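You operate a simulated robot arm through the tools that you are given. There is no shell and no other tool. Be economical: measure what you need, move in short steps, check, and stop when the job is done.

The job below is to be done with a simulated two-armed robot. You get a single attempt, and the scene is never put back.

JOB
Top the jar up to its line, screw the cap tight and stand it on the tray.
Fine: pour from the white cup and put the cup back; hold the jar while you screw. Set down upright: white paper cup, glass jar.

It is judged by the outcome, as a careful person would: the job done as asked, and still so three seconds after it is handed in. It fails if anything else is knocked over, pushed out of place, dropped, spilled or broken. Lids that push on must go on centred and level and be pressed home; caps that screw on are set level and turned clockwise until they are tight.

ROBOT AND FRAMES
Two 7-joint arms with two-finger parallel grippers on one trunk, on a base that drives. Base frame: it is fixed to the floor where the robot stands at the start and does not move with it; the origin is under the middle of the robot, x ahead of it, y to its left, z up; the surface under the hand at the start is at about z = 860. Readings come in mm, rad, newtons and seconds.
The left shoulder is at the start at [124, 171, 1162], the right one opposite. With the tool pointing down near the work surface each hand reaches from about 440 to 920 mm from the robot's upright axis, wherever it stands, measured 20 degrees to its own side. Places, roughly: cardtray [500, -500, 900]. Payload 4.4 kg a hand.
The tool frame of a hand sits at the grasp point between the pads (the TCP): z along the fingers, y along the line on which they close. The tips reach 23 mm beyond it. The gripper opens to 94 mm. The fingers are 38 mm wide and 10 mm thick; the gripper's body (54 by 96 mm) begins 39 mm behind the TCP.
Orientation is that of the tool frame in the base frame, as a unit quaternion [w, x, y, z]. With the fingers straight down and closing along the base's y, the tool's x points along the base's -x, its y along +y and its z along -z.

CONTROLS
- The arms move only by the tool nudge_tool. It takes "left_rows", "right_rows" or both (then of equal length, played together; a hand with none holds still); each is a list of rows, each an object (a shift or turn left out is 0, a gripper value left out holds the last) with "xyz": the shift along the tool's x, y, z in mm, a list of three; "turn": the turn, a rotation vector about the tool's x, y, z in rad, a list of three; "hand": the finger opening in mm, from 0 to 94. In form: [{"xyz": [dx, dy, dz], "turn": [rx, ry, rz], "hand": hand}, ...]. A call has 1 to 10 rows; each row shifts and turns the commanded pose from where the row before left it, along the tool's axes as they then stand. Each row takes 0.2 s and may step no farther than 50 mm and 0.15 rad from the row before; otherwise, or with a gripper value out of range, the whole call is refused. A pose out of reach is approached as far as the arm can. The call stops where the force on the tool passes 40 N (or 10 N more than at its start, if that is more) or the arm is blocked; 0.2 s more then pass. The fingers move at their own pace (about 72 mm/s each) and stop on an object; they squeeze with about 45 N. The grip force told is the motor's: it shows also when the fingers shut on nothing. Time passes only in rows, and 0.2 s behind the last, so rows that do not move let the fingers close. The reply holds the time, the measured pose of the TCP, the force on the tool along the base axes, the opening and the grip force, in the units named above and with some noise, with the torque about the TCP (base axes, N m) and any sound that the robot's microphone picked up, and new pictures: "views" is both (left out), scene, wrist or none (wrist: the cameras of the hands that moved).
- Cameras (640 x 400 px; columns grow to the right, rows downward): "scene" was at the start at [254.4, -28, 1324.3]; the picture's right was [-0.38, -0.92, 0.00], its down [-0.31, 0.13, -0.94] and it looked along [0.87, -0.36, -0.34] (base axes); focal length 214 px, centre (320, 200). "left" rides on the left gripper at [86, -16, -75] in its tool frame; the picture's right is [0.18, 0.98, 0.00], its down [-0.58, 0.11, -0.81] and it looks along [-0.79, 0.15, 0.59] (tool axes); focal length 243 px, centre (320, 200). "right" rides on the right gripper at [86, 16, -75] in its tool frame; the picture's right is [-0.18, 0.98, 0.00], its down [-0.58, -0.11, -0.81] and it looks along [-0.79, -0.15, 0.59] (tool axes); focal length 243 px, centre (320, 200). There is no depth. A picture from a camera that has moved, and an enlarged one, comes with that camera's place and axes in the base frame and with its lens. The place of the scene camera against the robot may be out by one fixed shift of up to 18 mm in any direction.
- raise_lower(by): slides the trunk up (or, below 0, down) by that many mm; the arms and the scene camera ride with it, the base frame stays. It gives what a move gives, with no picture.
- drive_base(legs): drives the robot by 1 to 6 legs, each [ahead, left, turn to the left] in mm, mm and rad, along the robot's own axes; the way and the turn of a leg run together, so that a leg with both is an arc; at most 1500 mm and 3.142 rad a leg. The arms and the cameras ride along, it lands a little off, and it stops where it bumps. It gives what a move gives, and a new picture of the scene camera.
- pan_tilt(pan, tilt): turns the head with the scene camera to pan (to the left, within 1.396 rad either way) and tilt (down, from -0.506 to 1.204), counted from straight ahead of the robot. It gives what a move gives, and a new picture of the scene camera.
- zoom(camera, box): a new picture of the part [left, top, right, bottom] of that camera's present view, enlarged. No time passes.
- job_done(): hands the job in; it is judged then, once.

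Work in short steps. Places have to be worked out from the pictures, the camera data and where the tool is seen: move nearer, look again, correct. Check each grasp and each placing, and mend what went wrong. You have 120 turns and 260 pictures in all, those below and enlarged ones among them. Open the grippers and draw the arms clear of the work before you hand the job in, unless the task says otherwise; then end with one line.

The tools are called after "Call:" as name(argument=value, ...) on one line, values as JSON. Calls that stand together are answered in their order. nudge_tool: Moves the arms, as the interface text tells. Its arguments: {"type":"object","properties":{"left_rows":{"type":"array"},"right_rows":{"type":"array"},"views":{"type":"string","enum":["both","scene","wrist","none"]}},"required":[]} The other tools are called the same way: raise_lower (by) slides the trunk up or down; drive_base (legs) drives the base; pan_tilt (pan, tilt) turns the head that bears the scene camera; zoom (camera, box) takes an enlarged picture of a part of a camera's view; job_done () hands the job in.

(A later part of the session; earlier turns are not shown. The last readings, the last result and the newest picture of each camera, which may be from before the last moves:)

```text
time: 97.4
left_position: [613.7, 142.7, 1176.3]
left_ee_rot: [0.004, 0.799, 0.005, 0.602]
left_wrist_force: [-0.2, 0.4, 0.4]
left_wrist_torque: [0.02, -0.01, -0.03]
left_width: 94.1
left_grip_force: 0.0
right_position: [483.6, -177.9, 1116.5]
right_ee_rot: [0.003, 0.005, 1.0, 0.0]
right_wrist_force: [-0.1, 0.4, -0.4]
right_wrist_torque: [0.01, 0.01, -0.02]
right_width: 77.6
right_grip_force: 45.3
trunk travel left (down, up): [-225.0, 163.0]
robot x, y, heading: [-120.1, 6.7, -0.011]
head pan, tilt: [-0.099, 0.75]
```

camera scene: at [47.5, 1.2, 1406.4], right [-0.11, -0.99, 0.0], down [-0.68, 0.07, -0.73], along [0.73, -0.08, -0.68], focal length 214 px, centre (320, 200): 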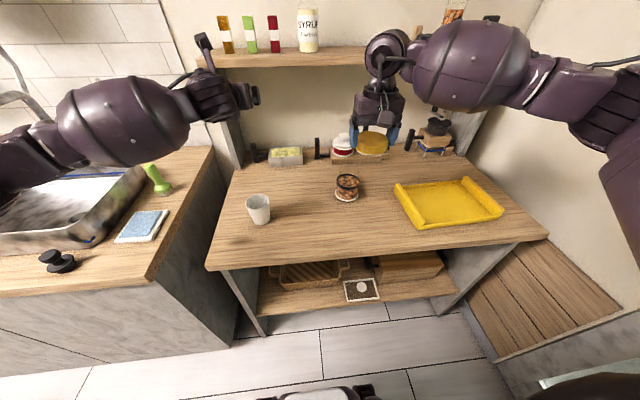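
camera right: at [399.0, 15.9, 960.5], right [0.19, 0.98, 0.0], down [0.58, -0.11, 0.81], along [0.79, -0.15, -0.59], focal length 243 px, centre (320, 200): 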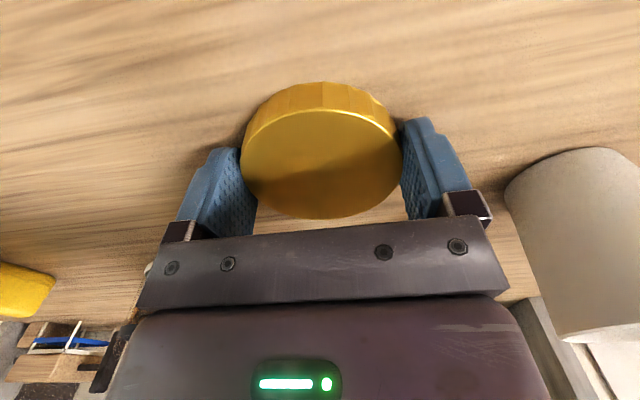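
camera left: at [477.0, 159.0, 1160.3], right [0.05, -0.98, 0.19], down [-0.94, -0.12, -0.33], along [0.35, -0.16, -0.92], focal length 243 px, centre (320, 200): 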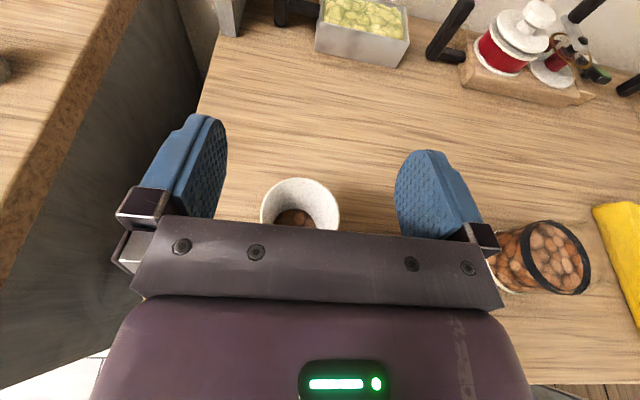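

Shift the right hand with the cap out to the right (over the tray, high) and start rolling it.

Call:
nudge_tool(right_rows=[{"xyz": [-15, -40, -7]}, {"xyz": [-15, -40, -7]}, {"xyz": [-15, -40, -7]}, {"xyz": [-15, -40, -7]}, {"xyz": [-15, -40, -7]}, {"turn": [0, 0, -0.15]}, {"turn": [0, 0, -0.15]}, {"turn": [0, 0, -0.15]}, {"turn": [0, 0, -0.15]}, {"turn": [0, 0, -0.15]}], views="none")

Call:
nudge_tool(right_rows=[{"turn": [0, 0, -0.15]}, {"turn": [0, 0, -0.15]}, {"turn": [0, 0, -0.15]}, {"turn": [0, 0, -0.15]}, {"turn": [0, 0, -0.15]}, {"turn": [0, 0, -0.15]}, {"turn": [0, 0, -0.15]}, {"turn": [0, 0, -0.15]}, {"turn": [0, 0, -0.15]}, {"turn": [0, 0, -0.15]}], views="none")

```text
time: 99.6
left_position: [616.1, 143.4, 1173.2]
left_ee_rot: [0.004, 0.799, 0.006, 0.601]
left_wrist_force: [-0.3, 0.1, 0.1]
left_wrist_torque: [-0.01, -0.01, 0.0]
left_width: 93.9
left_grip_force: 0.1
right_position: [557.5, -380.0, 1149.5]
right_ee_rot: [0.0, -0.17, 0.985, 0.0]
right_wrist_force: [-0.4, 0.5, 0.6]
right_wrist_torque: [0.0, 0.0, 0.0]
right_width: 78.0
right_grip_force: 44.7
right hand out of reach, approached as far as the arm can: row 8, 9, 10
trunk travel left (down, up): [-225.0, 163.0]
robot x, y, heading: [-123.0, 1.3, -0.008]
head pan, tilt: [-0.099, 0.75]
```

```text
time: 101.8
left_position: [616.1, 143.9, 1172.9]
left_ee_rot: [0.005, 0.8, 0.004, 0.6]
left_wrist_force: [0.0, 0.1, -0.4]
left_wrist_torque: [0.01, -0.01, 0.0]
left_width: 94.1
left_grip_force: 0.0
right_position: [557.7, -378.6, 1149.1]
right_ee_rot: [0.002, -0.171, 0.985, 0.0]
right_wrist_force: [0.3, 0.0, -0.1]
right_wrist_torque: [0.0, 0.03, -0.04]
right_width: 77.8
right_grip_force: 44.8
right hand out of reach, approached as far as the arm can: row 1, 2, 3, 4, 5, 6, 7, 8, 9, 10
trunk travel left (down, up): [-225.0, 163.0]
robot x, y, heading: [-122.8, 5.3, -0.009]
head pan, tilt: [-0.099, 0.75]
```

The right wrist's free direction is positive instead. Roll it +1.05 rad while the left hand moves across toward the jar, staying high.

Call:
nudge_tool(left_rows=[{"xyz": [-3.4, 45, -11.8]}, {"xyz": [-3.4, 45, -11.8]}, {"xyz": [-3.4, 45, -11.8]}, {"xyz": [-3.4, 45, -11.8]}, {"xyz": [-3.4, 45, -11.8]}, {"xyz": [-3.4, 45, -11.8]}, {"xyz": [-3.4, 45, -11.8]}], right_rows=[{"turn": [0, 0, 0.15]}, {"turn": [0, 0, 0.15]}, {"turn": [0, 0, 0.15]}, {"turn": [0, 0, 0.15]}, {"turn": [0, 0, 0.15]}, {"turn": [0, 0, 0.15]}, {"turn": [0, 0, 0.15]}], views="both")

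```text
time: 103.4
left_position: [532.8, -170.8, 1178.4]
left_ee_rot: [0.003, 0.8, 0.006, 0.601]
left_wrist_force: [0.0, 0.3, -0.1]
left_wrist_torque: [-0.02, 0.0, 0.02]
left_width: 94.2
left_grip_force: 0.0
right_position: [558.1, -380.3, 1149.4]
right_ee_rot: [0.001, 0.347, 0.938, 0.002]
right_wrist_force: [0.5, -0.7, -0.4]
right_wrist_torque: [0.0, 0.02, 0.0]
right_width: 77.9
right_grip_force: 44.8
trunk travel left (down, up): [-225.0, 163.0]
robot x, y, heading: [-118.2, 4.5, -0.009]
head pan, tilt: [-0.099, 0.75]
camera scene: at [83.9, 0.1, 1342.9], right [-0.11, -0.99, 0.0], down [-0.68, 0.07, -0.73], along [0.73, -0.08, -0.68], focal length 214 px, centre (320, 200)
camera right: at [501.8, -311.6, 1224.2], right [0.78, 0.62, 0.0], down [0.37, -0.46, 0.81], along [0.51, -0.63, -0.59], focal length 243 px, centre (320, 200)
camera left: at [485.4, -152.4, 1282.2], right [0.05, -0.98, 0.19], down [-0.94, -0.12, -0.33], along [0.35, -0.16, -0.92], focal length 243 px, centre (320, 200)
```

scene: 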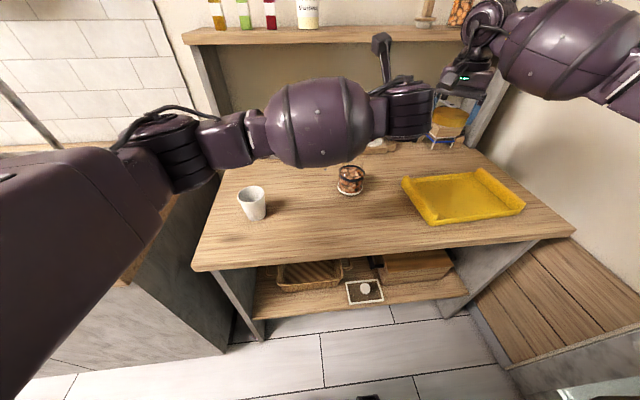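
right: 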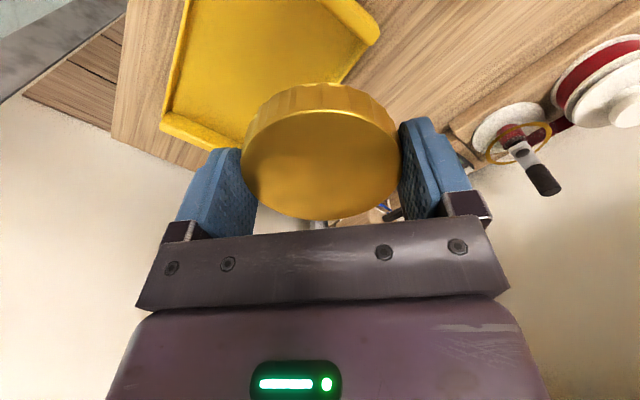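
left: 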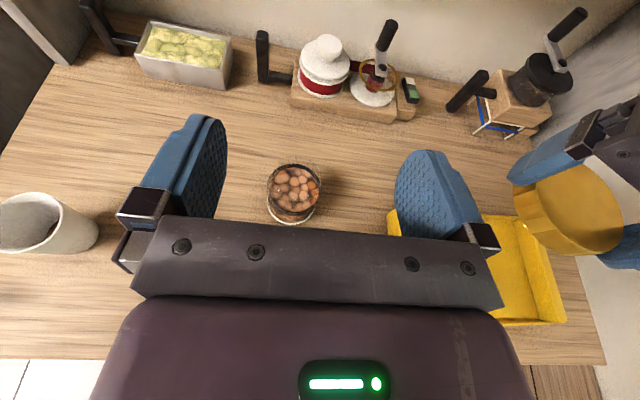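

Left camera puts the jar at (632,-171.5), agreeing. Descend the left hand behind the jar (x≈532) to z≈897.

Call:
nudge_tool(left_rows=[{"xyz": [-45, 0.2, 13.1]}, {"xyz": [-45, 0.2, 13.1]}, {"xyz": [-45, 0.2, 13.1]}, {"xyz": [-45, 0.2, 13.1]}, {"xyz": [-45, 0.2, 13.1]}], views="both")

```text
time: 104.6
left_position: [530.3, -176.2, 943.4]
left_ee_rot: [0.005, 0.8, 0.006, 0.6]
left_wrist_force: [0.0, 0.3, 0.1]
left_wrist_torque: [-0.03, 0.02, 0.0]
left_width: 93.9
left_grip_force: 0.2
right_position: [558.3, -379.3, 1149.2]
right_ee_rot: [0.0, 0.346, 0.938, 0.0]
right_wrist_force: [0.3, -0.6, -0.5]
right_wrist_torque: [-0.01, 0.02, 0.03]
right_width: 77.8
right_grip_force: 44.9
trunk travel left (down, up): [-225.0, 163.0]
robot x, y, heading: [-119.9, -0.1, -0.008]
head pan, tilt: [-0.099, 0.75]
camera scene: at [84.7, 1.1, 1342.7], right [-0.11, -0.99, 0.0], down [-0.68, 0.07, -0.73], along [0.73, -0.08, -0.68], focal length 214 px, centre (320, 200)
camera left: at [484.3, -158.5, 1047.1], right [0.05, -0.98, 0.19], down [-0.94, -0.12, -0.33], along [0.35, -0.16, -0.92], focal length 243 px, centre (320, 200)
```

scene: 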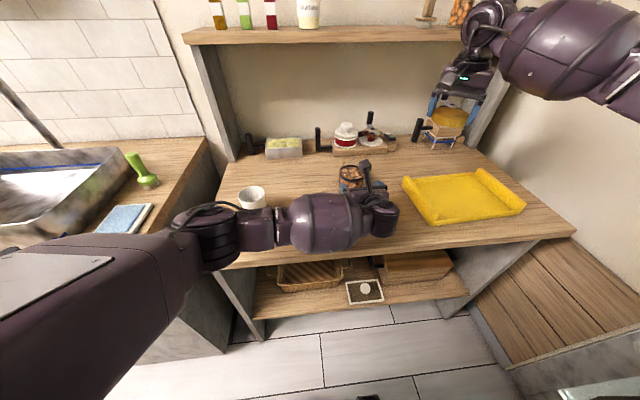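
left: 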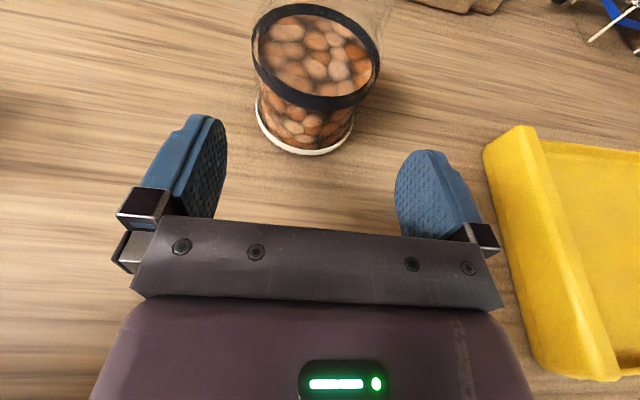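

I'll align y to -171.5 and go down to z≈907 only (forearm stays clear of the table edge).

Call:
nudge_tool(left_rows=[{"xyz": [-17.3, -2.3, 5]}, {"xyz": [-17.3, -2.3, 5]}, {"xyz": [7, 0, 24]}], views="both")

Call:
zoom(camera="scene", box=[200, 140, 440, 290])

```text
time: 105.4
left_position: [556.0, -172.2, 906.6]
left_ee_rot: [0.004, 0.8, 0.006, 0.601]
left_wrist_force: [-0.1, 0.4, -0.6]
left_wrist_torque: [-0.05, 0.01, -0.02]
left_width: 94.0
left_grip_force: 0.0
right_position: [557.9, -380.5, 1149.7]
right_ee_rot: [0.001, 0.346, 0.938, 0.001]
right_wrist_force: [0.7, -0.3, -0.9]
right_wrist_torque: [0.0, -0.01, -0.02]
right_width: 77.9
right_grip_force: 44.8
trunk travel left (down, up): [-225.0, 163.0]
robot x, y, heading: [-120.3, -0.5, -0.005]
head pan, tilt: [-0.099, 0.75]
camera scene: at [84.4, 1.2, 1342.8], right [-0.11, -0.99, 0.0], down [-0.68, 0.07, -0.73], along [0.73, -0.08, -0.68], focal length 214 px, centre (320, 200)
camera left: at [509.4, -154.5, 1012.0], right [0.05, -0.98, 0.19], down [-0.94, -0.12, -0.33], along [0.35, -0.16, -0.92], focal length 243 px, centre (320, 200)
```

scene: 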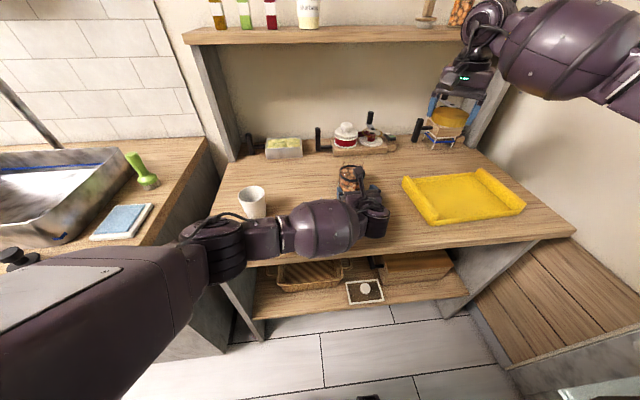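
left: 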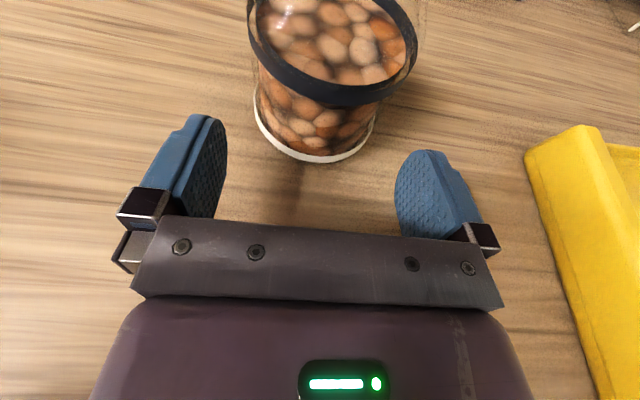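

```text
2.67 times, centred on (320, 215) of scene
camera zoom: at [84.4, 1.2, 1342.8], right [-0.11, -0.99, 0.0], down [-0.68, 0.07, -0.73], along [0.73, -0.08, -0.68], focal length 572 px, centre (320, 160)
```

zoom: 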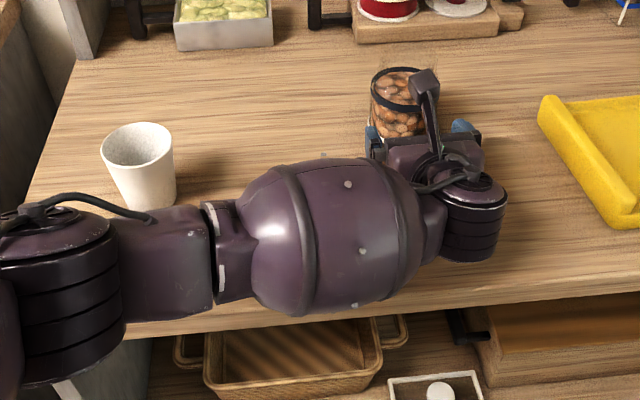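

Aligned in y (jar -171, hand -172). Slide forward with fingers either side of the jar.

Call:
nudge_tool(left_rows=[{"xyz": [4.2, -0.7, 14.4]}, {"xyz": [4.2, 0, 14.4]}, {"xyz": [4.2, 0, 14.4]}], views="both")

Call:
zoom(camera="scene", box=[200, 140, 440, 290])

```text
time: 106.2
left_position: [600.5, -172.6, 906.7]
left_ee_rot: [0.004, 0.799, 0.005, 0.601]
left_wrist_force: [0.5, 0.7, -0.2]
left_wrist_torque: [-0.02, -0.01, 0.0]
left_width: 93.9
left_grip_force: 0.1
right_position: [558.5, -379.7, 1149.8]
right_ee_rot: [0.001, 0.346, 0.938, 0.0]
right_wrist_force: [-0.4, -0.8, -0.8]
right_wrist_torque: [0.01, 0.01, -0.03]
right_width: 77.7
right_grip_force: 44.8
trunk travel left (down, up): [-225.0, 163.0]
robot x, y, heading: [-124.2, 2.9, -0.009]
head pan, tilt: [-0.099, 0.75]
camera scene: at [84.4, 1.2, 1342.8], right [-0.11, -0.99, 0.0], down [-0.68, 0.07, -0.73], along [0.73, -0.08, -0.68], focal length 214 px, centre (320, 200)
camera left: at [554.3, -154.0, 1011.1], right [0.05, -0.98, 0.19], down [-0.94, -0.12, -0.33], along [0.35, -0.16, -0.92], focal length 243 px, centre (320, 200)
```

scene: 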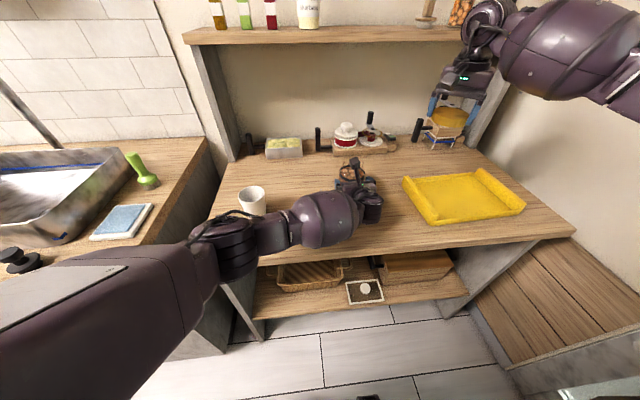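
left: 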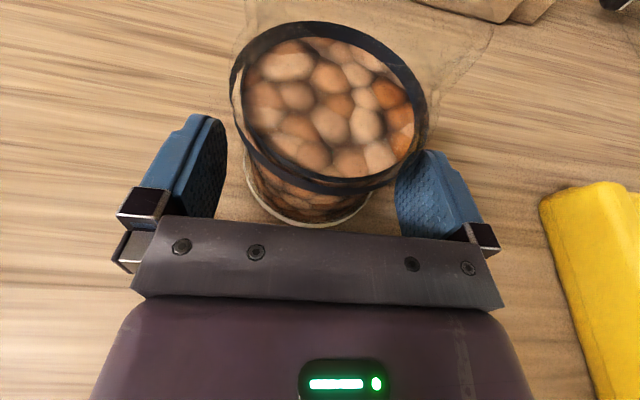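

```text
2.67 times, centred on (320, 215) of scene
camera zoom: at [84.4, 1.2, 1342.8], right [-0.11, -0.99, 0.0], down [-0.68, 0.07, -0.73], along [0.73, -0.08, -0.68], focal length 572 px, centre (320, 160)
```

zoom: 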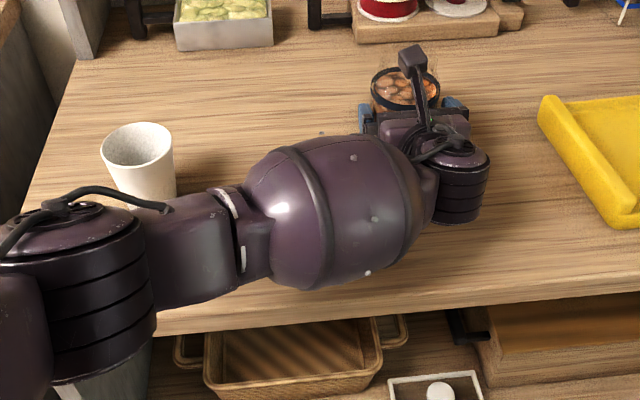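

Good clearance both sides. Forward 12 mm more and close gently on the jar.

Call:
nudge_tool(left_rows=[{"xyz": [3.4, -0.5, 11.5]}, {"hand": 86}, {"hand": 80}, {}], views="wrist")

```text
time: 107.2
left_position: [614.1, -172.0, 909.0]
left_ee_rot: [0.004, 0.8, 0.005, 0.6]
left_wrist_force: [1.0, -0.2, 1.5]
left_wrist_torque: [0.2, -0.09, -0.07]
left_width: 82.5
left_grip_force: 45.4
right_position: [558.4, -380.0, 1149.2]
right_ee_rot: [0.001, 0.346, 0.938, 0.0]
right_wrist_force: [-0.3, 1.2, 0.1]
right_wrist_torque: [0.03, 0.0, 0.04]
right_width: 78.0
right_grip_force: 44.7
trunk travel left (down, up): [-225.0, 163.0]
robot x, y, heading: [-121.7, 1.0, -0.007]
head pan, tilt: [-0.099, 0.75]
camera left: at [566.2, -153.5, 1012.6], right [0.05, -0.98, 0.19], down [-0.94, -0.12, -0.33], along [0.35, -0.16, -0.92], focal length 243 px, centre (320, 200)
```

left: 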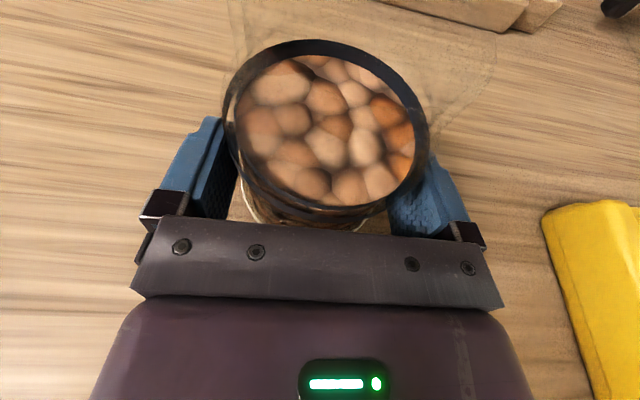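

Jar held (82.5 mm). Jar axis ≈(633,-172). Bring the cap over it, hovering at z≈1040.

Call:
nudge_tool(right_rows=[{"xyz": [15.7, 41.3, 0]}, {"xyz": [15.7, 41.3, 0]}, {"xyz": [15.7, 41.3, 0]}, {"xyz": [15.7, 41.3, 0]}, {"xyz": [15.7, 41.3, 0]}, {"xyz": [0, 0, 36]}, {"xyz": [0, 0, 36]}, {"xyz": [0, 0, 30]}], views="both")

Call:
zoom(camera="left", box=[120, 0, 520, 250])

Call:
zoom(camera="scene", box=[280, 100, 430, 230])

```text
time: 109.0
left_position: [612.8, -171.7, 908.2]
left_ee_rot: [0.003, 0.8, 0.007, 0.6]
left_wrist_force: [2.4, 0.5, 3.2]
left_wrist_torque: [0.28, -0.1, -0.12]
left_width: 82.5
left_grip_force: 44.6
right_position: [634.9, -169.1, 1046.7]
right_ee_rot: [0.002, 0.345, 0.938, 0.0]
right_wrist_force: [0.1, -0.2, 0.2]
right_wrist_torque: [0.01, 0.01, 0.03]
right_width: 77.8
right_grip_force: 45.2
trunk travel left (down, up): [-225.0, 163.0]
robot x, y, heading: [-123.9, 4.5, -0.007]
head pan, tilt: [-0.099, 0.75]
camera scene: at [84.1, 1.6, 1342.9], right [-0.11, -0.99, 0.0], down [-0.68, 0.07, -0.73], along [0.73, -0.08, -0.68], focal length 214 px, centre (320, 200)
camera right: at [578.3, -100.4, 1122.1], right [0.78, 0.63, 0.0], down [0.37, -0.46, 0.81], along [0.51, -0.63, -0.59], focal length 243 px, centre (320, 200)
```

scene: 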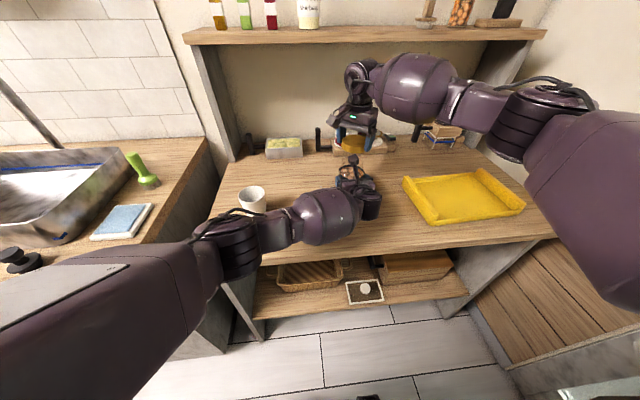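
right: 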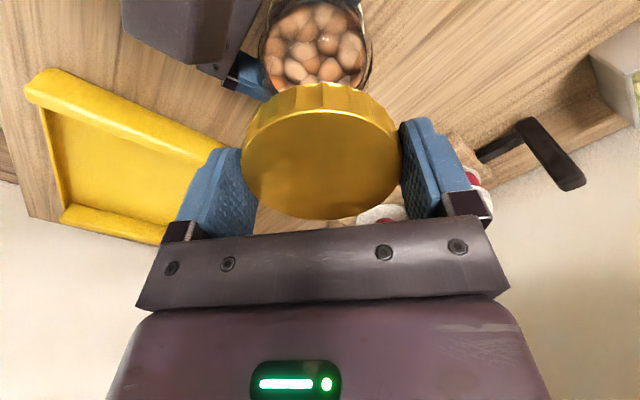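

```text
1.60 times, centred on (320, 125) of left
camera zoom: at [566.2, -153.1, 1012.6], right [0.05, -0.98, 0.19], down [-0.94, -0.12, -0.33], along [0.35, -0.16, -0.92], focal length 388 px, centre (320, 320)
```

zoom: 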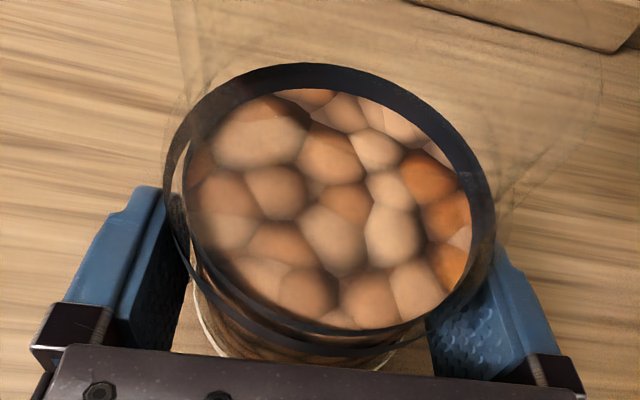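

```text
3.08 times, centred on (355, 165) of scene
camera zoom: at [84.1, 1.6, 1342.9], right [-0.11, -0.99, 0.0], down [-0.68, 0.07, -0.73], along [0.73, -0.08, -0.68], focal length 660 px, centre (212, 308)
```

zoom: 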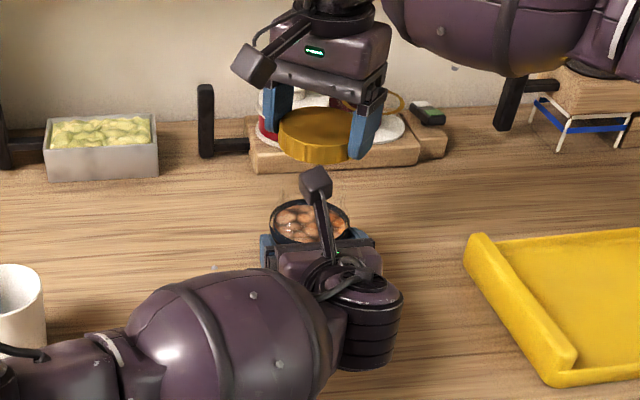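

Left y and jar lateral agree. I zoom the right camera to measure precisely where the cap sits in the gripper along the finger width.

Call:
zoom(camera="right", box=[220, 60, 420, 240])

Call:
zoom(camera="right", box=[220, 0, 420, 110])

```text
2.22 times, centred on (320, 150) of right
camera zoom: at [578.3, -100.4, 1122.1], right [0.78, 0.63, 0.0], down [0.37, -0.46, 0.81], along [0.51, -0.63, -0.59], focal length 539 px, centre (320, 311)
```

zoom: 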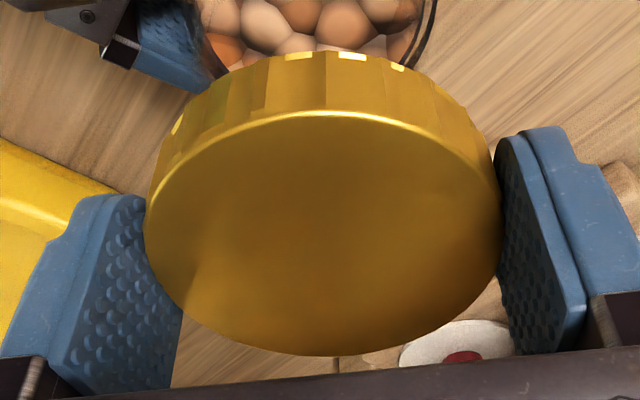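

```text
3.20 times, centred on (320, 55) of right
camera zoom: at [578.3, -100.4, 1122.1], right [0.78, 0.63, 0.0], down [0.37, -0.46, 0.81], along [0.51, -0.63, -0.59], focal length 776 px, centre (320, 664)
```

zoom: 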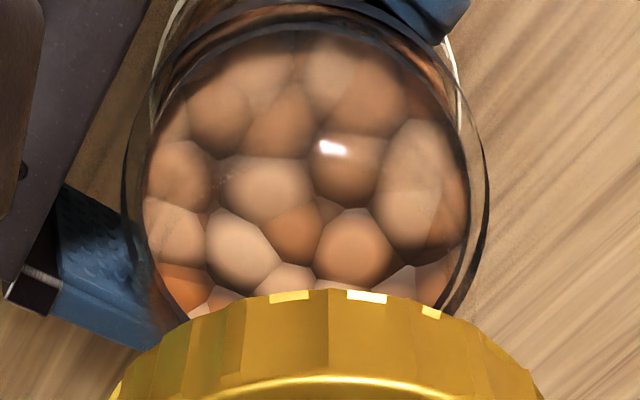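

Cap centre in the tool is at x≈-5; jar axis at tool (-2.5,-4.3). Shift by (2.5,-4.3), lower to just above the rim and check with both cameras.

Call:
nudge_tool(right_rows=[{"xyz": [2.5, -4.3, 15]}, {"xyz": [0, 0, 15]}, {"xyz": [0, 0, 10]}], views="wrist")

Call:
zoom(camera="left", box=[120, 0, 520, 250])

Call:
zoom(camera="scene", box=[310, 130, 400, 210])

```text
time: 109.8
left_position: [613.8, -171.2, 909.0]
left_ee_rot: [0.004, 0.8, 0.006, 0.6]
left_wrist_force: [1.7, 1.0, 5.3]
left_wrist_torque: [0.4, -0.14, -0.12]
left_width: 82.2
left_grip_force: 45.0
right_position: [630.9, -172.1, 1006.5]
right_ee_rot: [0.001, 0.347, 0.938, 0.001]
right_wrist_force: [0.6, -0.4, 0.3]
right_wrist_torque: [0.01, 0.01, 0.03]
right_width: 77.7
right_grip_force: 45.0
trunk travel left (down, up): [-225.0, 163.0]
robot x, y, heading: [-124.2, 0.4, -0.008]
head pan, tilt: [-0.099, 0.75]
camera right: at [574.2, -103.0, 1080.8], right [0.78, 0.63, 0.0], down [0.37, -0.46, 0.81], along [0.51, -0.63, -0.59], focal length 243 px, centre (320, 200)
```

right: 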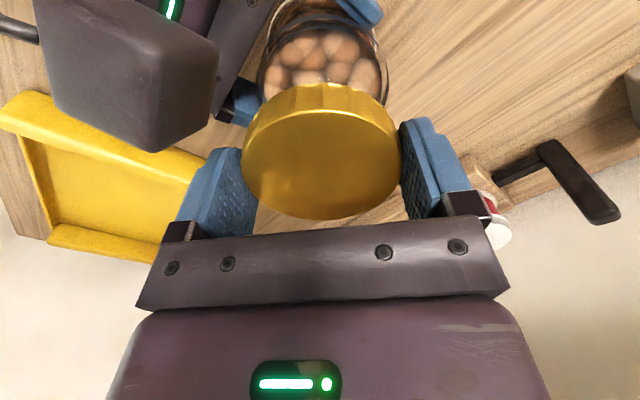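

```text
1.60 times, centred on (320, 125) of left
camera zoom: at [566.0, -153.2, 1012.5], right [0.06, -0.98, 0.19], down [-0.94, -0.12, -0.33], along [0.35, -0.16, -0.92], focal length 388 px, centre (320, 320)
```

zoom: 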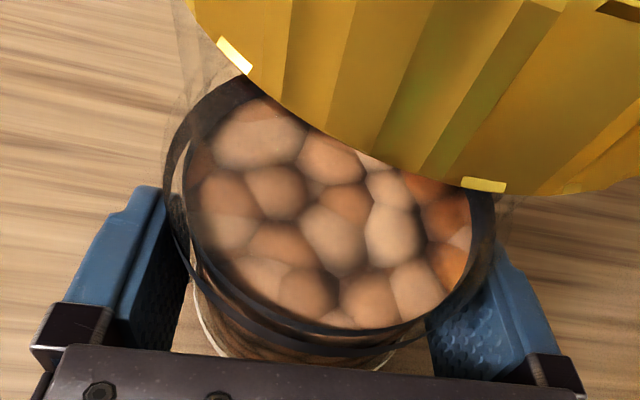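

```text
5.00 times, centred on (355, 170) of scene
camera zoom: at [84.0, 1.6, 1342.9], right [-0.11, -0.99, 0.0], down [-0.68, 0.07, -0.73], along [0.73, -0.08, -0.68], focal length 1072 px, centre (145, 350)
```

zoom: 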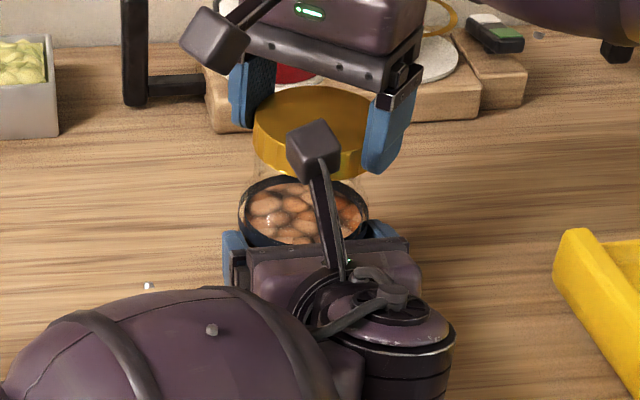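

Call:
zoom(camera="right", box=[220, 0, 420, 110])

```text
3.20 times, centred on (320, 55) of right
camera zoom: at [574.2, -103.0, 1080.8], right [0.78, 0.63, 0.0], down [0.37, -0.46, 0.81], along [0.51, -0.63, -0.59], focal length 776 px, centre (320, 664)
```

zoom: 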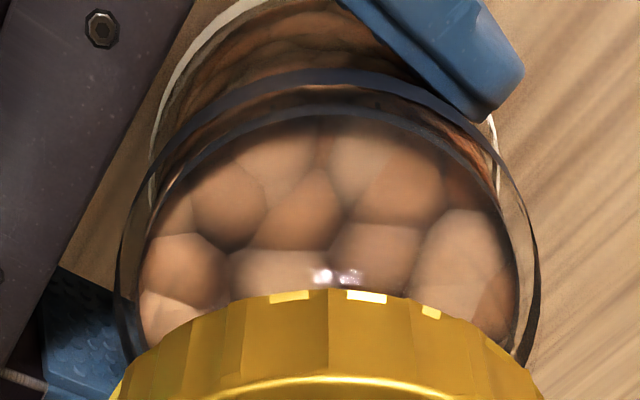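

Offset now small: shift (1.5, 0.6) more and lower slowly until contact.

Call:
nudge_tool(right_rows=[{"xyz": [1.5, 0.6, 6]}, {"xyz": [0, 0, 4]}, {"xyz": [0, 0, 2]}, {"xyz": [0, 0, 2]}], views="none")

Call:
zoom(camera="left", box=[120, 0, 520, 250])

Call:
zoom(camera="right", box=[220, 0, 420, 110])

```text
time: 110.9
left_position: [613.0, -172.0, 908.5]
left_ee_rot: [0.004, 0.799, 0.006, 0.601]
left_wrist_force: [-0.1, 1.2, 7.6]
left_wrist_torque: [0.54, 0.33, 0.12]
left_width: 82.5
left_grip_force: 44.8
right_position: [628.9, -170.7, 1000.8]
right_ee_rot: [0.005, 0.347, 0.938, 0.004]
right_wrist_force: [-3.7, -2.8, 9.2]
right_wrist_torque: [0.09, 0.18, 0.04]
right_width: 78.0
right_grip_force: 45.5
trunk travel left (down, up): [-225.0, 163.0]
robot x, y, heading: [-121.3, 1.8, -0.006]
head pan, tilt: [-0.099, 0.75]
stopped in row 4 (right hand): the force on the tool passed its limit at 41 N (the readings are from after the stop); the commanded pose is now the measured one
```

```text
1.60 times, centred on (320, 125) of left
camera zoom: at [565.1, -152.7, 1012.5], right [0.06, -0.98, 0.19], down [-0.94, -0.12, -0.33], along [0.35, -0.16, -0.92], focal length 388 px, centre (320, 320)
```

zoom: 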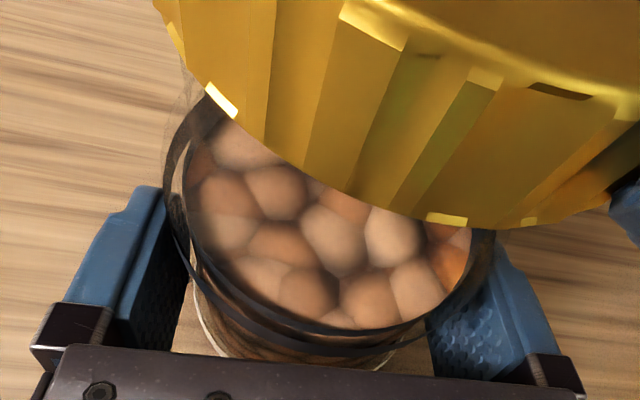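

```text
3.20 times, centred on (320, 55) of right
camera zoom: at [571.8, -101.5, 1074.2], right [0.78, 0.63, 0.01], down [0.36, -0.46, 0.81], along [0.51, -0.63, -0.59], focal length 776 px, centre (320, 664)
```

zoom: 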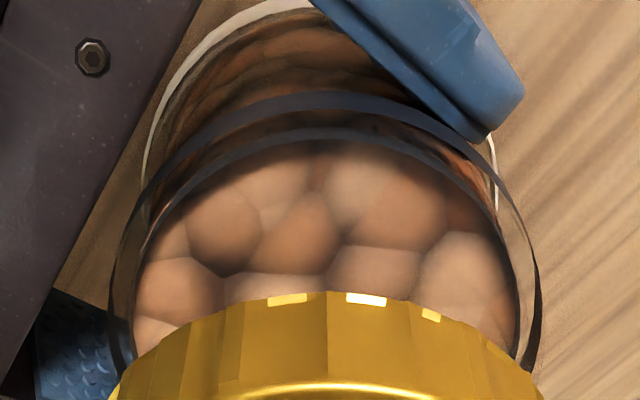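

Contact came on one side: the torque and the picture both say the cap sits ~4 mm too far along tool −x. Raise 5, shift +4 in tool x, and lower again.

Call:
nudge_tool(right_rows=[{"xyz": [0, 0, -5]}, {"xyz": [4, 0, 0]}, {"xyz": [0, 0, 3]}, {"xyz": [0, 0, 2]}, {"xyz": [0, 0, 1]}], views="none")

```text
time: 112.1
left_position: [612.2, -170.6, 908.1]
left_ee_rot: [0.003, 0.8, 0.007, 0.6]
left_wrist_force: [3.0, -1.3, 16.9]
left_wrist_torque: [0.86, -0.43, -0.23]
left_width: 82.4
left_grip_force: 45.4
right_position: [626.7, -168.0, 997.6]
right_ee_rot: [0.005, 0.347, 0.938, 0.003]
right_wrist_force: [0.6, 0.2, -0.2]
right_wrist_torque: [0.0, 0.01, 0.02]
right_width: 77.8
right_grip_force: 45.0
trunk travel left (down, up): [-225.0, 163.0]
robot x, y, heading: [-121.5, 4.7, -0.006]
head pan, tilt: [-0.099, 0.75]
```

The cap has gone lower now without contact (997.6) – better centred. The left hand is pressing the jar down with growing force; relieve it by 1.5 mm.

Call:
nudge_tool(left_rows=[{"xyz": [1.4, 0, -0.4]}], views="none")

Call:
zoom(camera="left", box=[120, 0, 520, 250])

Call:
zoom(camera="scene", box=[310, 130, 400, 210])

```text
time: 112.5
left_position: [613.5, -172.1, 907.1]
left_ee_rot: [0.004, 0.801, 0.005, 0.599]
left_wrist_force: [5.3, -2.6, 13.1]
left_wrist_torque: [0.66, -0.58, -0.35]
left_width: 82.3
left_grip_force: 45.0
right_position: [626.3, -167.4, 996.4]
right_ee_rot: [0.004, 0.347, 0.938, 0.003]
right_wrist_force: [0.0, 0.7, -0.2]
right_wrist_torque: [-0.01, 0.0, 0.0]
right_width: 77.9
right_grip_force: 45.2
trunk travel left (down, up): [-225.0, 163.0]
robot x, y, heading: [-119.8, -0.1, -0.003]
head pan, tilt: [-0.099, 0.75]
```

```text
1.60 times, centred on (320, 125) of left
camera zoom: at [565.9, -152.8, 1012.4], right [0.06, -0.98, 0.19], down [-0.94, -0.12, -0.33], along [0.35, -0.16, -0.92], focal length 388 px, centre (320, 320)
```

zoom: 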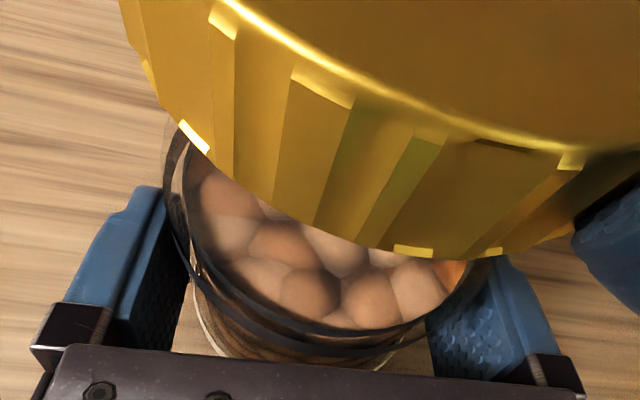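

```text
5.00 times, centred on (355, 170) of scene
camera zoom: at [83.6, 1.3, 1342.9], right [-0.11, -0.99, 0.0], down [-0.68, 0.07, -0.73], along [0.73, -0.08, -0.68], focal length 1072 px, centre (145, 350)
```

zoom: 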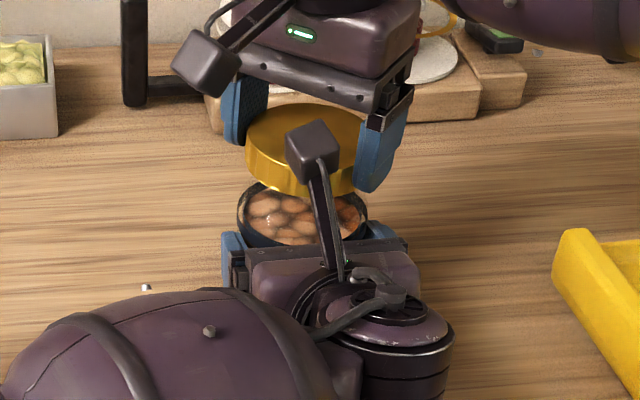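

Scene shows cap aligned over the jar. Continue lowering in 1 mm steps, relieving the left a bit more.

Call:
nudge_tool(right_rows=[{"xyz": [0, 0, 2]}, {"xyz": [0, 0, 2]}, {"xyz": [0, 0, 1]}, {"xyz": [0, 0, 1]}], left_rows=[{"xyz": [0.9, 0, -0.3]}, {}, {}, {}], views="none")

```text
time: 113.5
left_position: [612.1, -171.2, 907.4]
left_ee_rot: [0.003, 0.8, 0.006, 0.599]
left_wrist_force: [-1.9, -0.8, 5.7]
left_wrist_torque: [0.53, -0.26, -0.05]
left_width: 82.5
left_grip_force: 44.8
right_position: [626.0, -168.4, 991.3]
right_ee_rot: [0.004, 0.347, 0.938, 0.004]
right_wrist_force: [2.0, 1.9, 0.6]
right_wrist_torque: [0.02, -0.06, 0.01]
right_width: 77.7
right_grip_force: 45.2
trunk travel left (down, up): [-225.0, 163.0]
robot x, y, heading: [-121.1, 5.4, -0.009]
head pan, tilt: [-0.099, 0.75]
```

Slight sideways touch only; shift +1 in tool y and continue lowering.

Call:
nudge_tool(right_rows=[{"xyz": [0, 1, 0]}, {"xyz": [0, 0, 1]}, {"xyz": [0, 0, 1]}, {"xyz": [0, 0, 1]}], views="none")

Call:
zoom(camera="left", box=[120, 0, 520, 250])

Call:
zoom(camera="scene", box=[310, 130, 400, 210])

```text
time: 114.5
left_position: [613.3, -171.3, 907.8]
left_ee_rot: [0.004, 0.801, 0.005, 0.599]
left_wrist_force: [2.5, -3.7, -1.4]
left_wrist_torque: [1.42, -0.29, -0.02]
left_width: 82.3
left_grip_force: 45.0
right_position: [627.8, -166.8, 988.7]
right_ee_rot: [0.003, 0.346, 0.938, 0.003]
right_wrist_force: [-2.9, 1.1, 6.5]
right_wrist_torque: [-1.23, 0.65, -0.05]
right_width: 77.9
right_grip_force: 44.7
trunk travel left (down, up): [-225.0, 163.0]
robot x, y, heading: [-122.4, 6.5, -0.007]
head pan, tilt: [-0.099, 0.75]
```

```text
1.60 times, centred on (320, 125) of left
camera zoom: at [566.8, -152.8, 1012.2], right [0.06, -0.98, 0.19], down [-0.94, -0.12, -0.33], along [0.34, -0.16, -0.93], focal length 388 px, centre (320, 320)
```

zoom: 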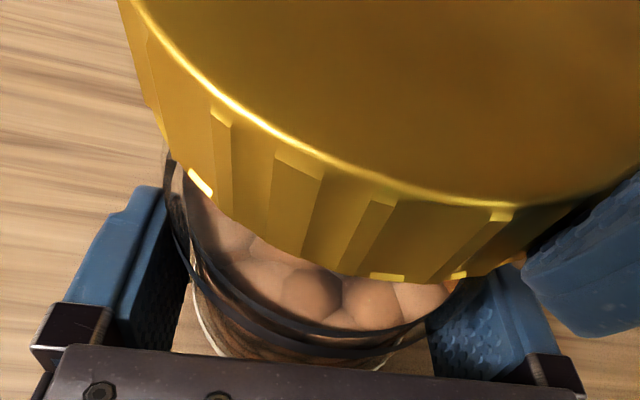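

```text
5.00 times, centred on (355, 170) of scene
camera zoom: at [84.2, 1.1, 1342.8], right [-0.11, -0.99, 0.0], down [-0.68, 0.07, -0.73], along [0.73, -0.08, -0.68], focal length 1072 px, centre (145, 350)
```

zoom: 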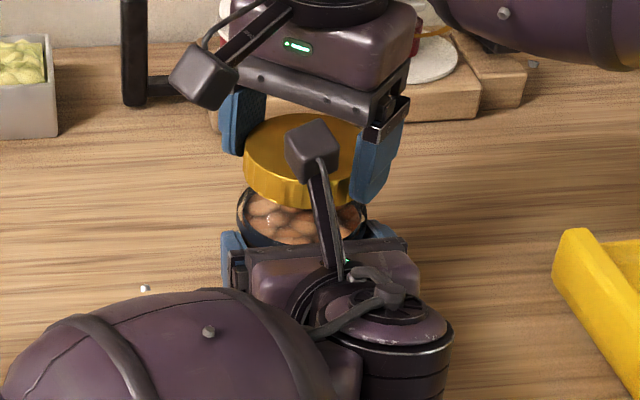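

Cap and jar axes agree within ~2 mm and the cap skirt is now over the rim with contact. Try turning clockwise with slight downward follow.

Call:
nudge_tool(right_rows=[{"turn": [0, 0, 0.1]}, {"turn": [0, 0, 0.1]}, {"turn": [0, 0, 0.1], "xyz": [0, 0, 0.2]}], views="none")

```text
time: 115.3
left_position: [612.2, -171.9, 908.0]
left_ee_rot: [0.005, 0.801, 0.005, 0.598]
left_wrist_force: [-6.5, -4.0, -4.5]
left_wrist_torque: [1.02, -0.45, -0.13]
left_width: 82.5
left_grip_force: 45.0
right_position: [628.2, -166.5, 987.6]
right_ee_rot: [0.004, 0.484, 0.875, 0.005]
right_wrist_force: [6.9, 3.8, 5.9]
right_wrist_torque: [-0.59, 0.05, 0.07]
right_width: 77.9
right_grip_force: 45.7
trunk travel left (down, up): [-225.0, 163.0]
robot x, y, heading: [-119.3, 0.7, -0.007]
head pan, tilt: [-0.099, 0.75]
```

The cap sits 5 mm off the TCP, so turning must orbit about the cap centre: I correct by +1.5 in tool y, and add y = 5·θ per row hereafter.

Call:
nudge_tool(right_rows=[{"xyz": [0.2, 1.5, 0]}, {}], views="none")

```text
time: 115.9
left_position: [613.0, -170.4, 908.3]
left_ee_rot: [0.003, 0.801, 0.007, 0.598]
left_wrist_force: [3.4, -5.9, -7.4]
left_wrist_torque: [0.64, 0.59, -0.1]
left_width: 82.0
left_grip_force: 45.0
right_position: [627.9, -165.4, 987.3]
right_ee_rot: [0.003, 0.483, 0.876, 0.005]
right_wrist_force: [-3.5, 6.2, 10.2]
right_wrist_torque: [-0.11, -0.08, 0.01]
right_width: 77.8
right_grip_force: 45.2
trunk travel left (down, up): [-225.0, 163.0]
robot x, y, heading: [-121.7, 5.6, -0.004]
head pan, tilt: [-0.099, 0.75]
```

Torques nearly vanish — good centring. Continue turning clockwise about the cap centre.

Call:
nudge_tool(right_rows=[{"xyz": [0.7, 0.75, 0], "turn": [0, 0, 0.15]}, {"xyz": [-0.06, 0.75, 0.1], "turn": [0, 0, 0.15]}, {"xyz": [-0.06, 0.75, 0.1], "turn": [0, 0, 0.15]}, {"xyz": [-0.06, 0.75, 0.1], "turn": [0, 0, 0.15]}, {"xyz": [-0.06, 0.75, 0.1], "turn": [0, 0, 0.15]}], views="none")

```text
time: 116.8
left_position: [615.1, -165.9, 908.3]
left_ee_rot: [0.006, 0.801, 0.013, 0.599]
left_wrist_force: [-3.2, 8.6, 2.7]
left_wrist_torque: [-2.47, -0.34, -2.55]
left_width: 84.3
left_grip_force: 45.0
right_position: [630.7, -171.7, 989.0]
right_ee_rot: [0.006, 0.673, 0.74, 0.002]
right_wrist_force: [2.5, -8.3, 0.5]
right_wrist_torque: [1.51, 0.2, 2.57]
right_width: 77.9
right_grip_force: 45.0
trunk travel left (down, up): [-225.0, 163.0]
robot x, y, heading: [-117.7, 4.2, -0.011]
head pan, tilt: [-0.099, 0.75]
stopped in row 4 (right hand): the force on the tool passed its limit at 44 N (the readings are from after the stop); the commanded pose is now the measured one
```

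Turning resistance of 2.5 N·m appeared after ~0.77 rad and the force limit stopped it. Look at the state.

Call:
zoom(camera="left", box=[120, 0, 520, 250])

Call:
zoom(camera="scene", box=[300, 120, 410, 220])

Call:
zoom(camera="right", box=[120, 0, 520, 250])

```text
1.60 times, centred on (320, 125) of left
camera zoom: at [569.3, -147.5, 1012.3], right [0.07, -0.98, 0.2], down [-0.94, -0.13, -0.33], along [0.34, -0.17, -0.92], focal length 388 px, centre (320, 320)
```

zoom: 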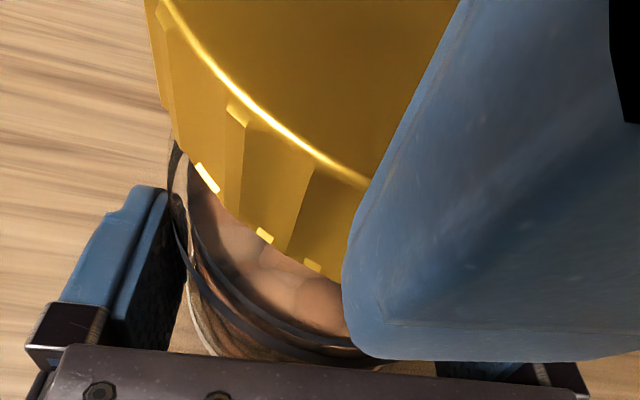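

```text
4.00 times, centred on (355, 170) of scene
camera zoom: at [83.7, 1.5, 1343.0], right [-0.11, -0.99, 0.0], down [-0.68, 0.07, -0.73], along [0.73, -0.08, -0.68], focal length 858 px, centre (180, 320)
```

zoom: 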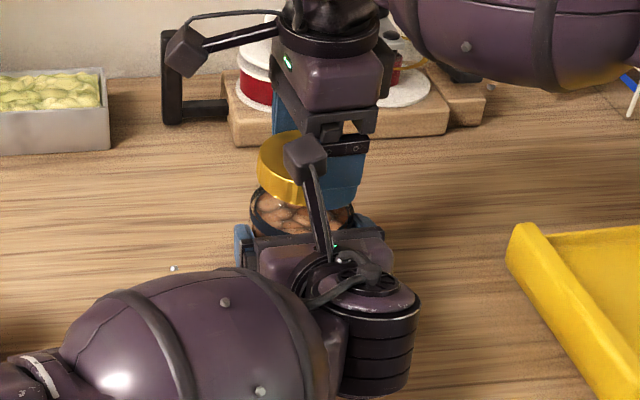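

```text
1.60 times, centred on (320, 125) of right
camera zoom: at [638.0, -82.5, 1062.6], right [1.0, -0.09, 0.01], down [-0.06, -0.59, 0.81], along [-0.06, -0.81, -0.59], focal length 388 px, centre (320, 320)
```

zoom: 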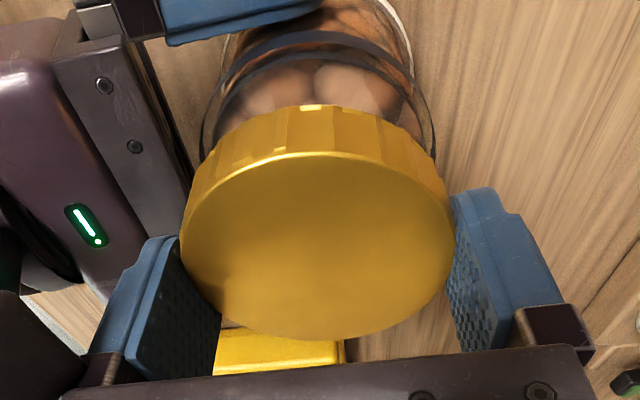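

The right finger has run into the left hand's camera mast — that's the blockage. I turn back a little, then release the cap and lift to inspect how it sits.

Call:
nudge_tool(right_rows=[{"xyz": [0.06, -0.75, 0], "turn": [0, 0, -0.15]}, {"xyz": [0.06, -0.75, 0], "turn": [0, 0, -0.15]}, {"xyz": [0, 0, 0]}], views="none")

```text
time: 117.6
left_position: [613.9, -168.4, 907.3]
left_ee_rot: [0.004, 0.801, 0.012, 0.598]
left_wrist_force: [-22.2, -2.3, 1.9]
left_wrist_torque: [1.32, -0.46, -0.05]
left_width: 83.0
left_grip_force: 45.5
right_position: [629.7, -171.5, 988.9]
right_ee_rot: [0.006, 0.556, 0.831, 0.001]
right_wrist_force: [22.5, 4.2, 0.6]
right_wrist_torque: [-1.02, -1.2, -0.06]
right_width: 78.1
right_grip_force: 45.3
trunk travel left (down, up): [-225.0, 163.0]
robot x, y, heading: [-124.7, 1.6, -0.002]
head pan, tilt: [-0.099, 0.75]
```

Call:
nudge_tool(right_rows=[{"xyz": [2, 1.9, 0]}, {"xyz": [1.9, 1.8, 0]}, {}], views="none")

```text
time: 118.4
left_position: [616.5, -165.7, 906.8]
left_ee_rot: [0.002, 0.801, 0.013, 0.598]
left_wrist_force: [-13.0, 3.9, 0.0]
left_wrist_torque: [0.87, -0.06, 0.09]
left_width: 82.1
left_grip_force: 44.6
right_position: [631.6, -165.9, 988.6]
right_ee_rot: [0.005, 0.556, 0.831, 0.001]
right_wrist_force: [9.2, -3.7, 5.0]
right_wrist_torque: [-1.21, -0.41, -0.01]
right_width: 77.8
right_grip_force: 44.7
trunk travel left (down, up): [-225.0, 163.0]
robot x, y, heading: [-124.5, 4.2, -0.004]
head pan, tilt: [-0.099, 0.75]
```

Jar follows the cap (engaged). Release the cap and rise to inspect.

Call:
nudge_tool(right_rows=[{"hand": 94}, {}, {"xyz": [0, 0, -20]}, {"xyz": [0, 0, -40]}, {"xyz": [0, 0, -40]}, {"xyz": [0, 0, -30]}], views="both")

Call:
zoom(camera="scene", box=[300, 130, 410, 220])

Call:
zoom(camera="left", box=[120, 0, 520, 250])

```text
time: 119.8
left_position: [615.4, -166.4, 907.4]
left_ee_rot: [0.003, 0.802, 0.013, 0.598]
left_wrist_force: [-2.4, 2.5, 2.6]
left_wrist_torque: [0.28, 0.21, 0.03]
left_width: 81.5
left_grip_force: 44.8
right_position: [629.0, -166.5, 1117.0]
right_ee_rot: [0.005, 0.557, 0.831, -0.001]
right_wrist_force: [-0.3, -0.1, -0.5]
right_wrist_torque: [-0.01, 0.01, 0.0]
right_width: 94.1
right_grip_force: 0.1
trunk travel left (down, up): [-225.0, 163.0]
robot x, y, heading: [-122.6, 2.0, -0.01]
head pan, tilt: [-0.099, 0.75]
camera scene: at [83.9, 1.4, 1342.9], right [-0.11, -0.99, 0.0], down [-0.68, 0.07, -0.73], along [0.73, -0.08, -0.68], focal length 214 px, centre (320, 200)
camera right: at [608.2, -79.7, 1191.5], right [0.98, 0.21, 0.01], down [0.11, -0.58, 0.81], along [0.17, -0.79, -0.59], focal length 243 px, centre (320, 200)
```

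scene: 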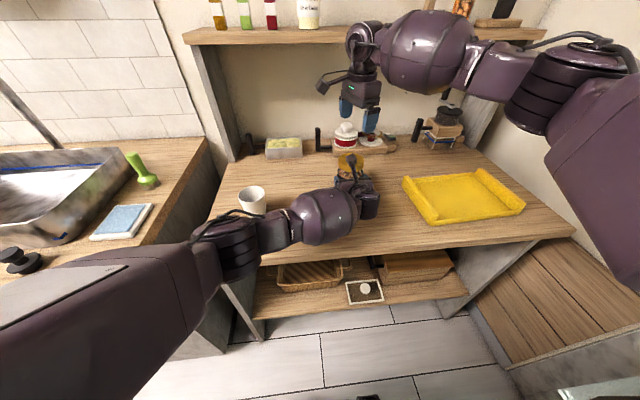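
right: 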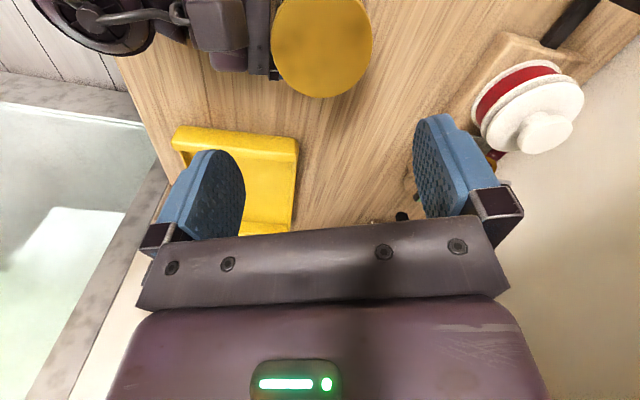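

```text
4.44 times, centred on (355, 175) of scene
camera zoom: at [83.9, 1.4, 1342.9], right [-0.11, -0.99, 0.0], down [-0.68, 0.07, -0.73], along [0.73, -0.08, -0.68], focal length 953 px, centre (164, 311)
```

zoom: 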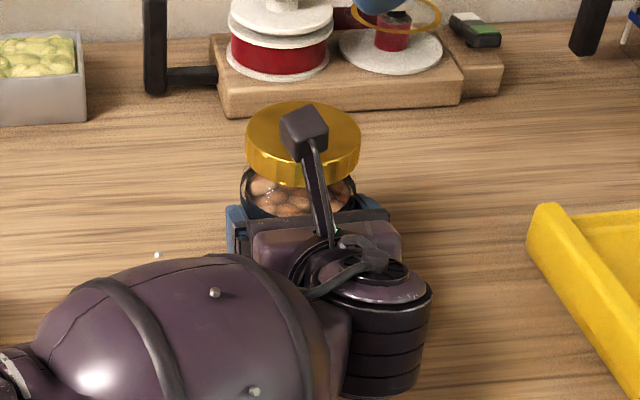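

```text
1.60 times, centred on (320, 125) of left
camera zoom: at [569.2, -148.0, 1011.9], right [0.07, -0.98, 0.2], down [-0.94, -0.13, -0.33], along [0.34, -0.16, -0.92], focal length 388 px, centre (320, 320)
```

zoom: 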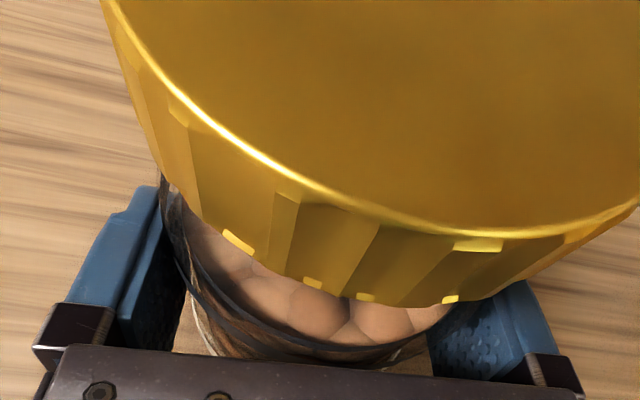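

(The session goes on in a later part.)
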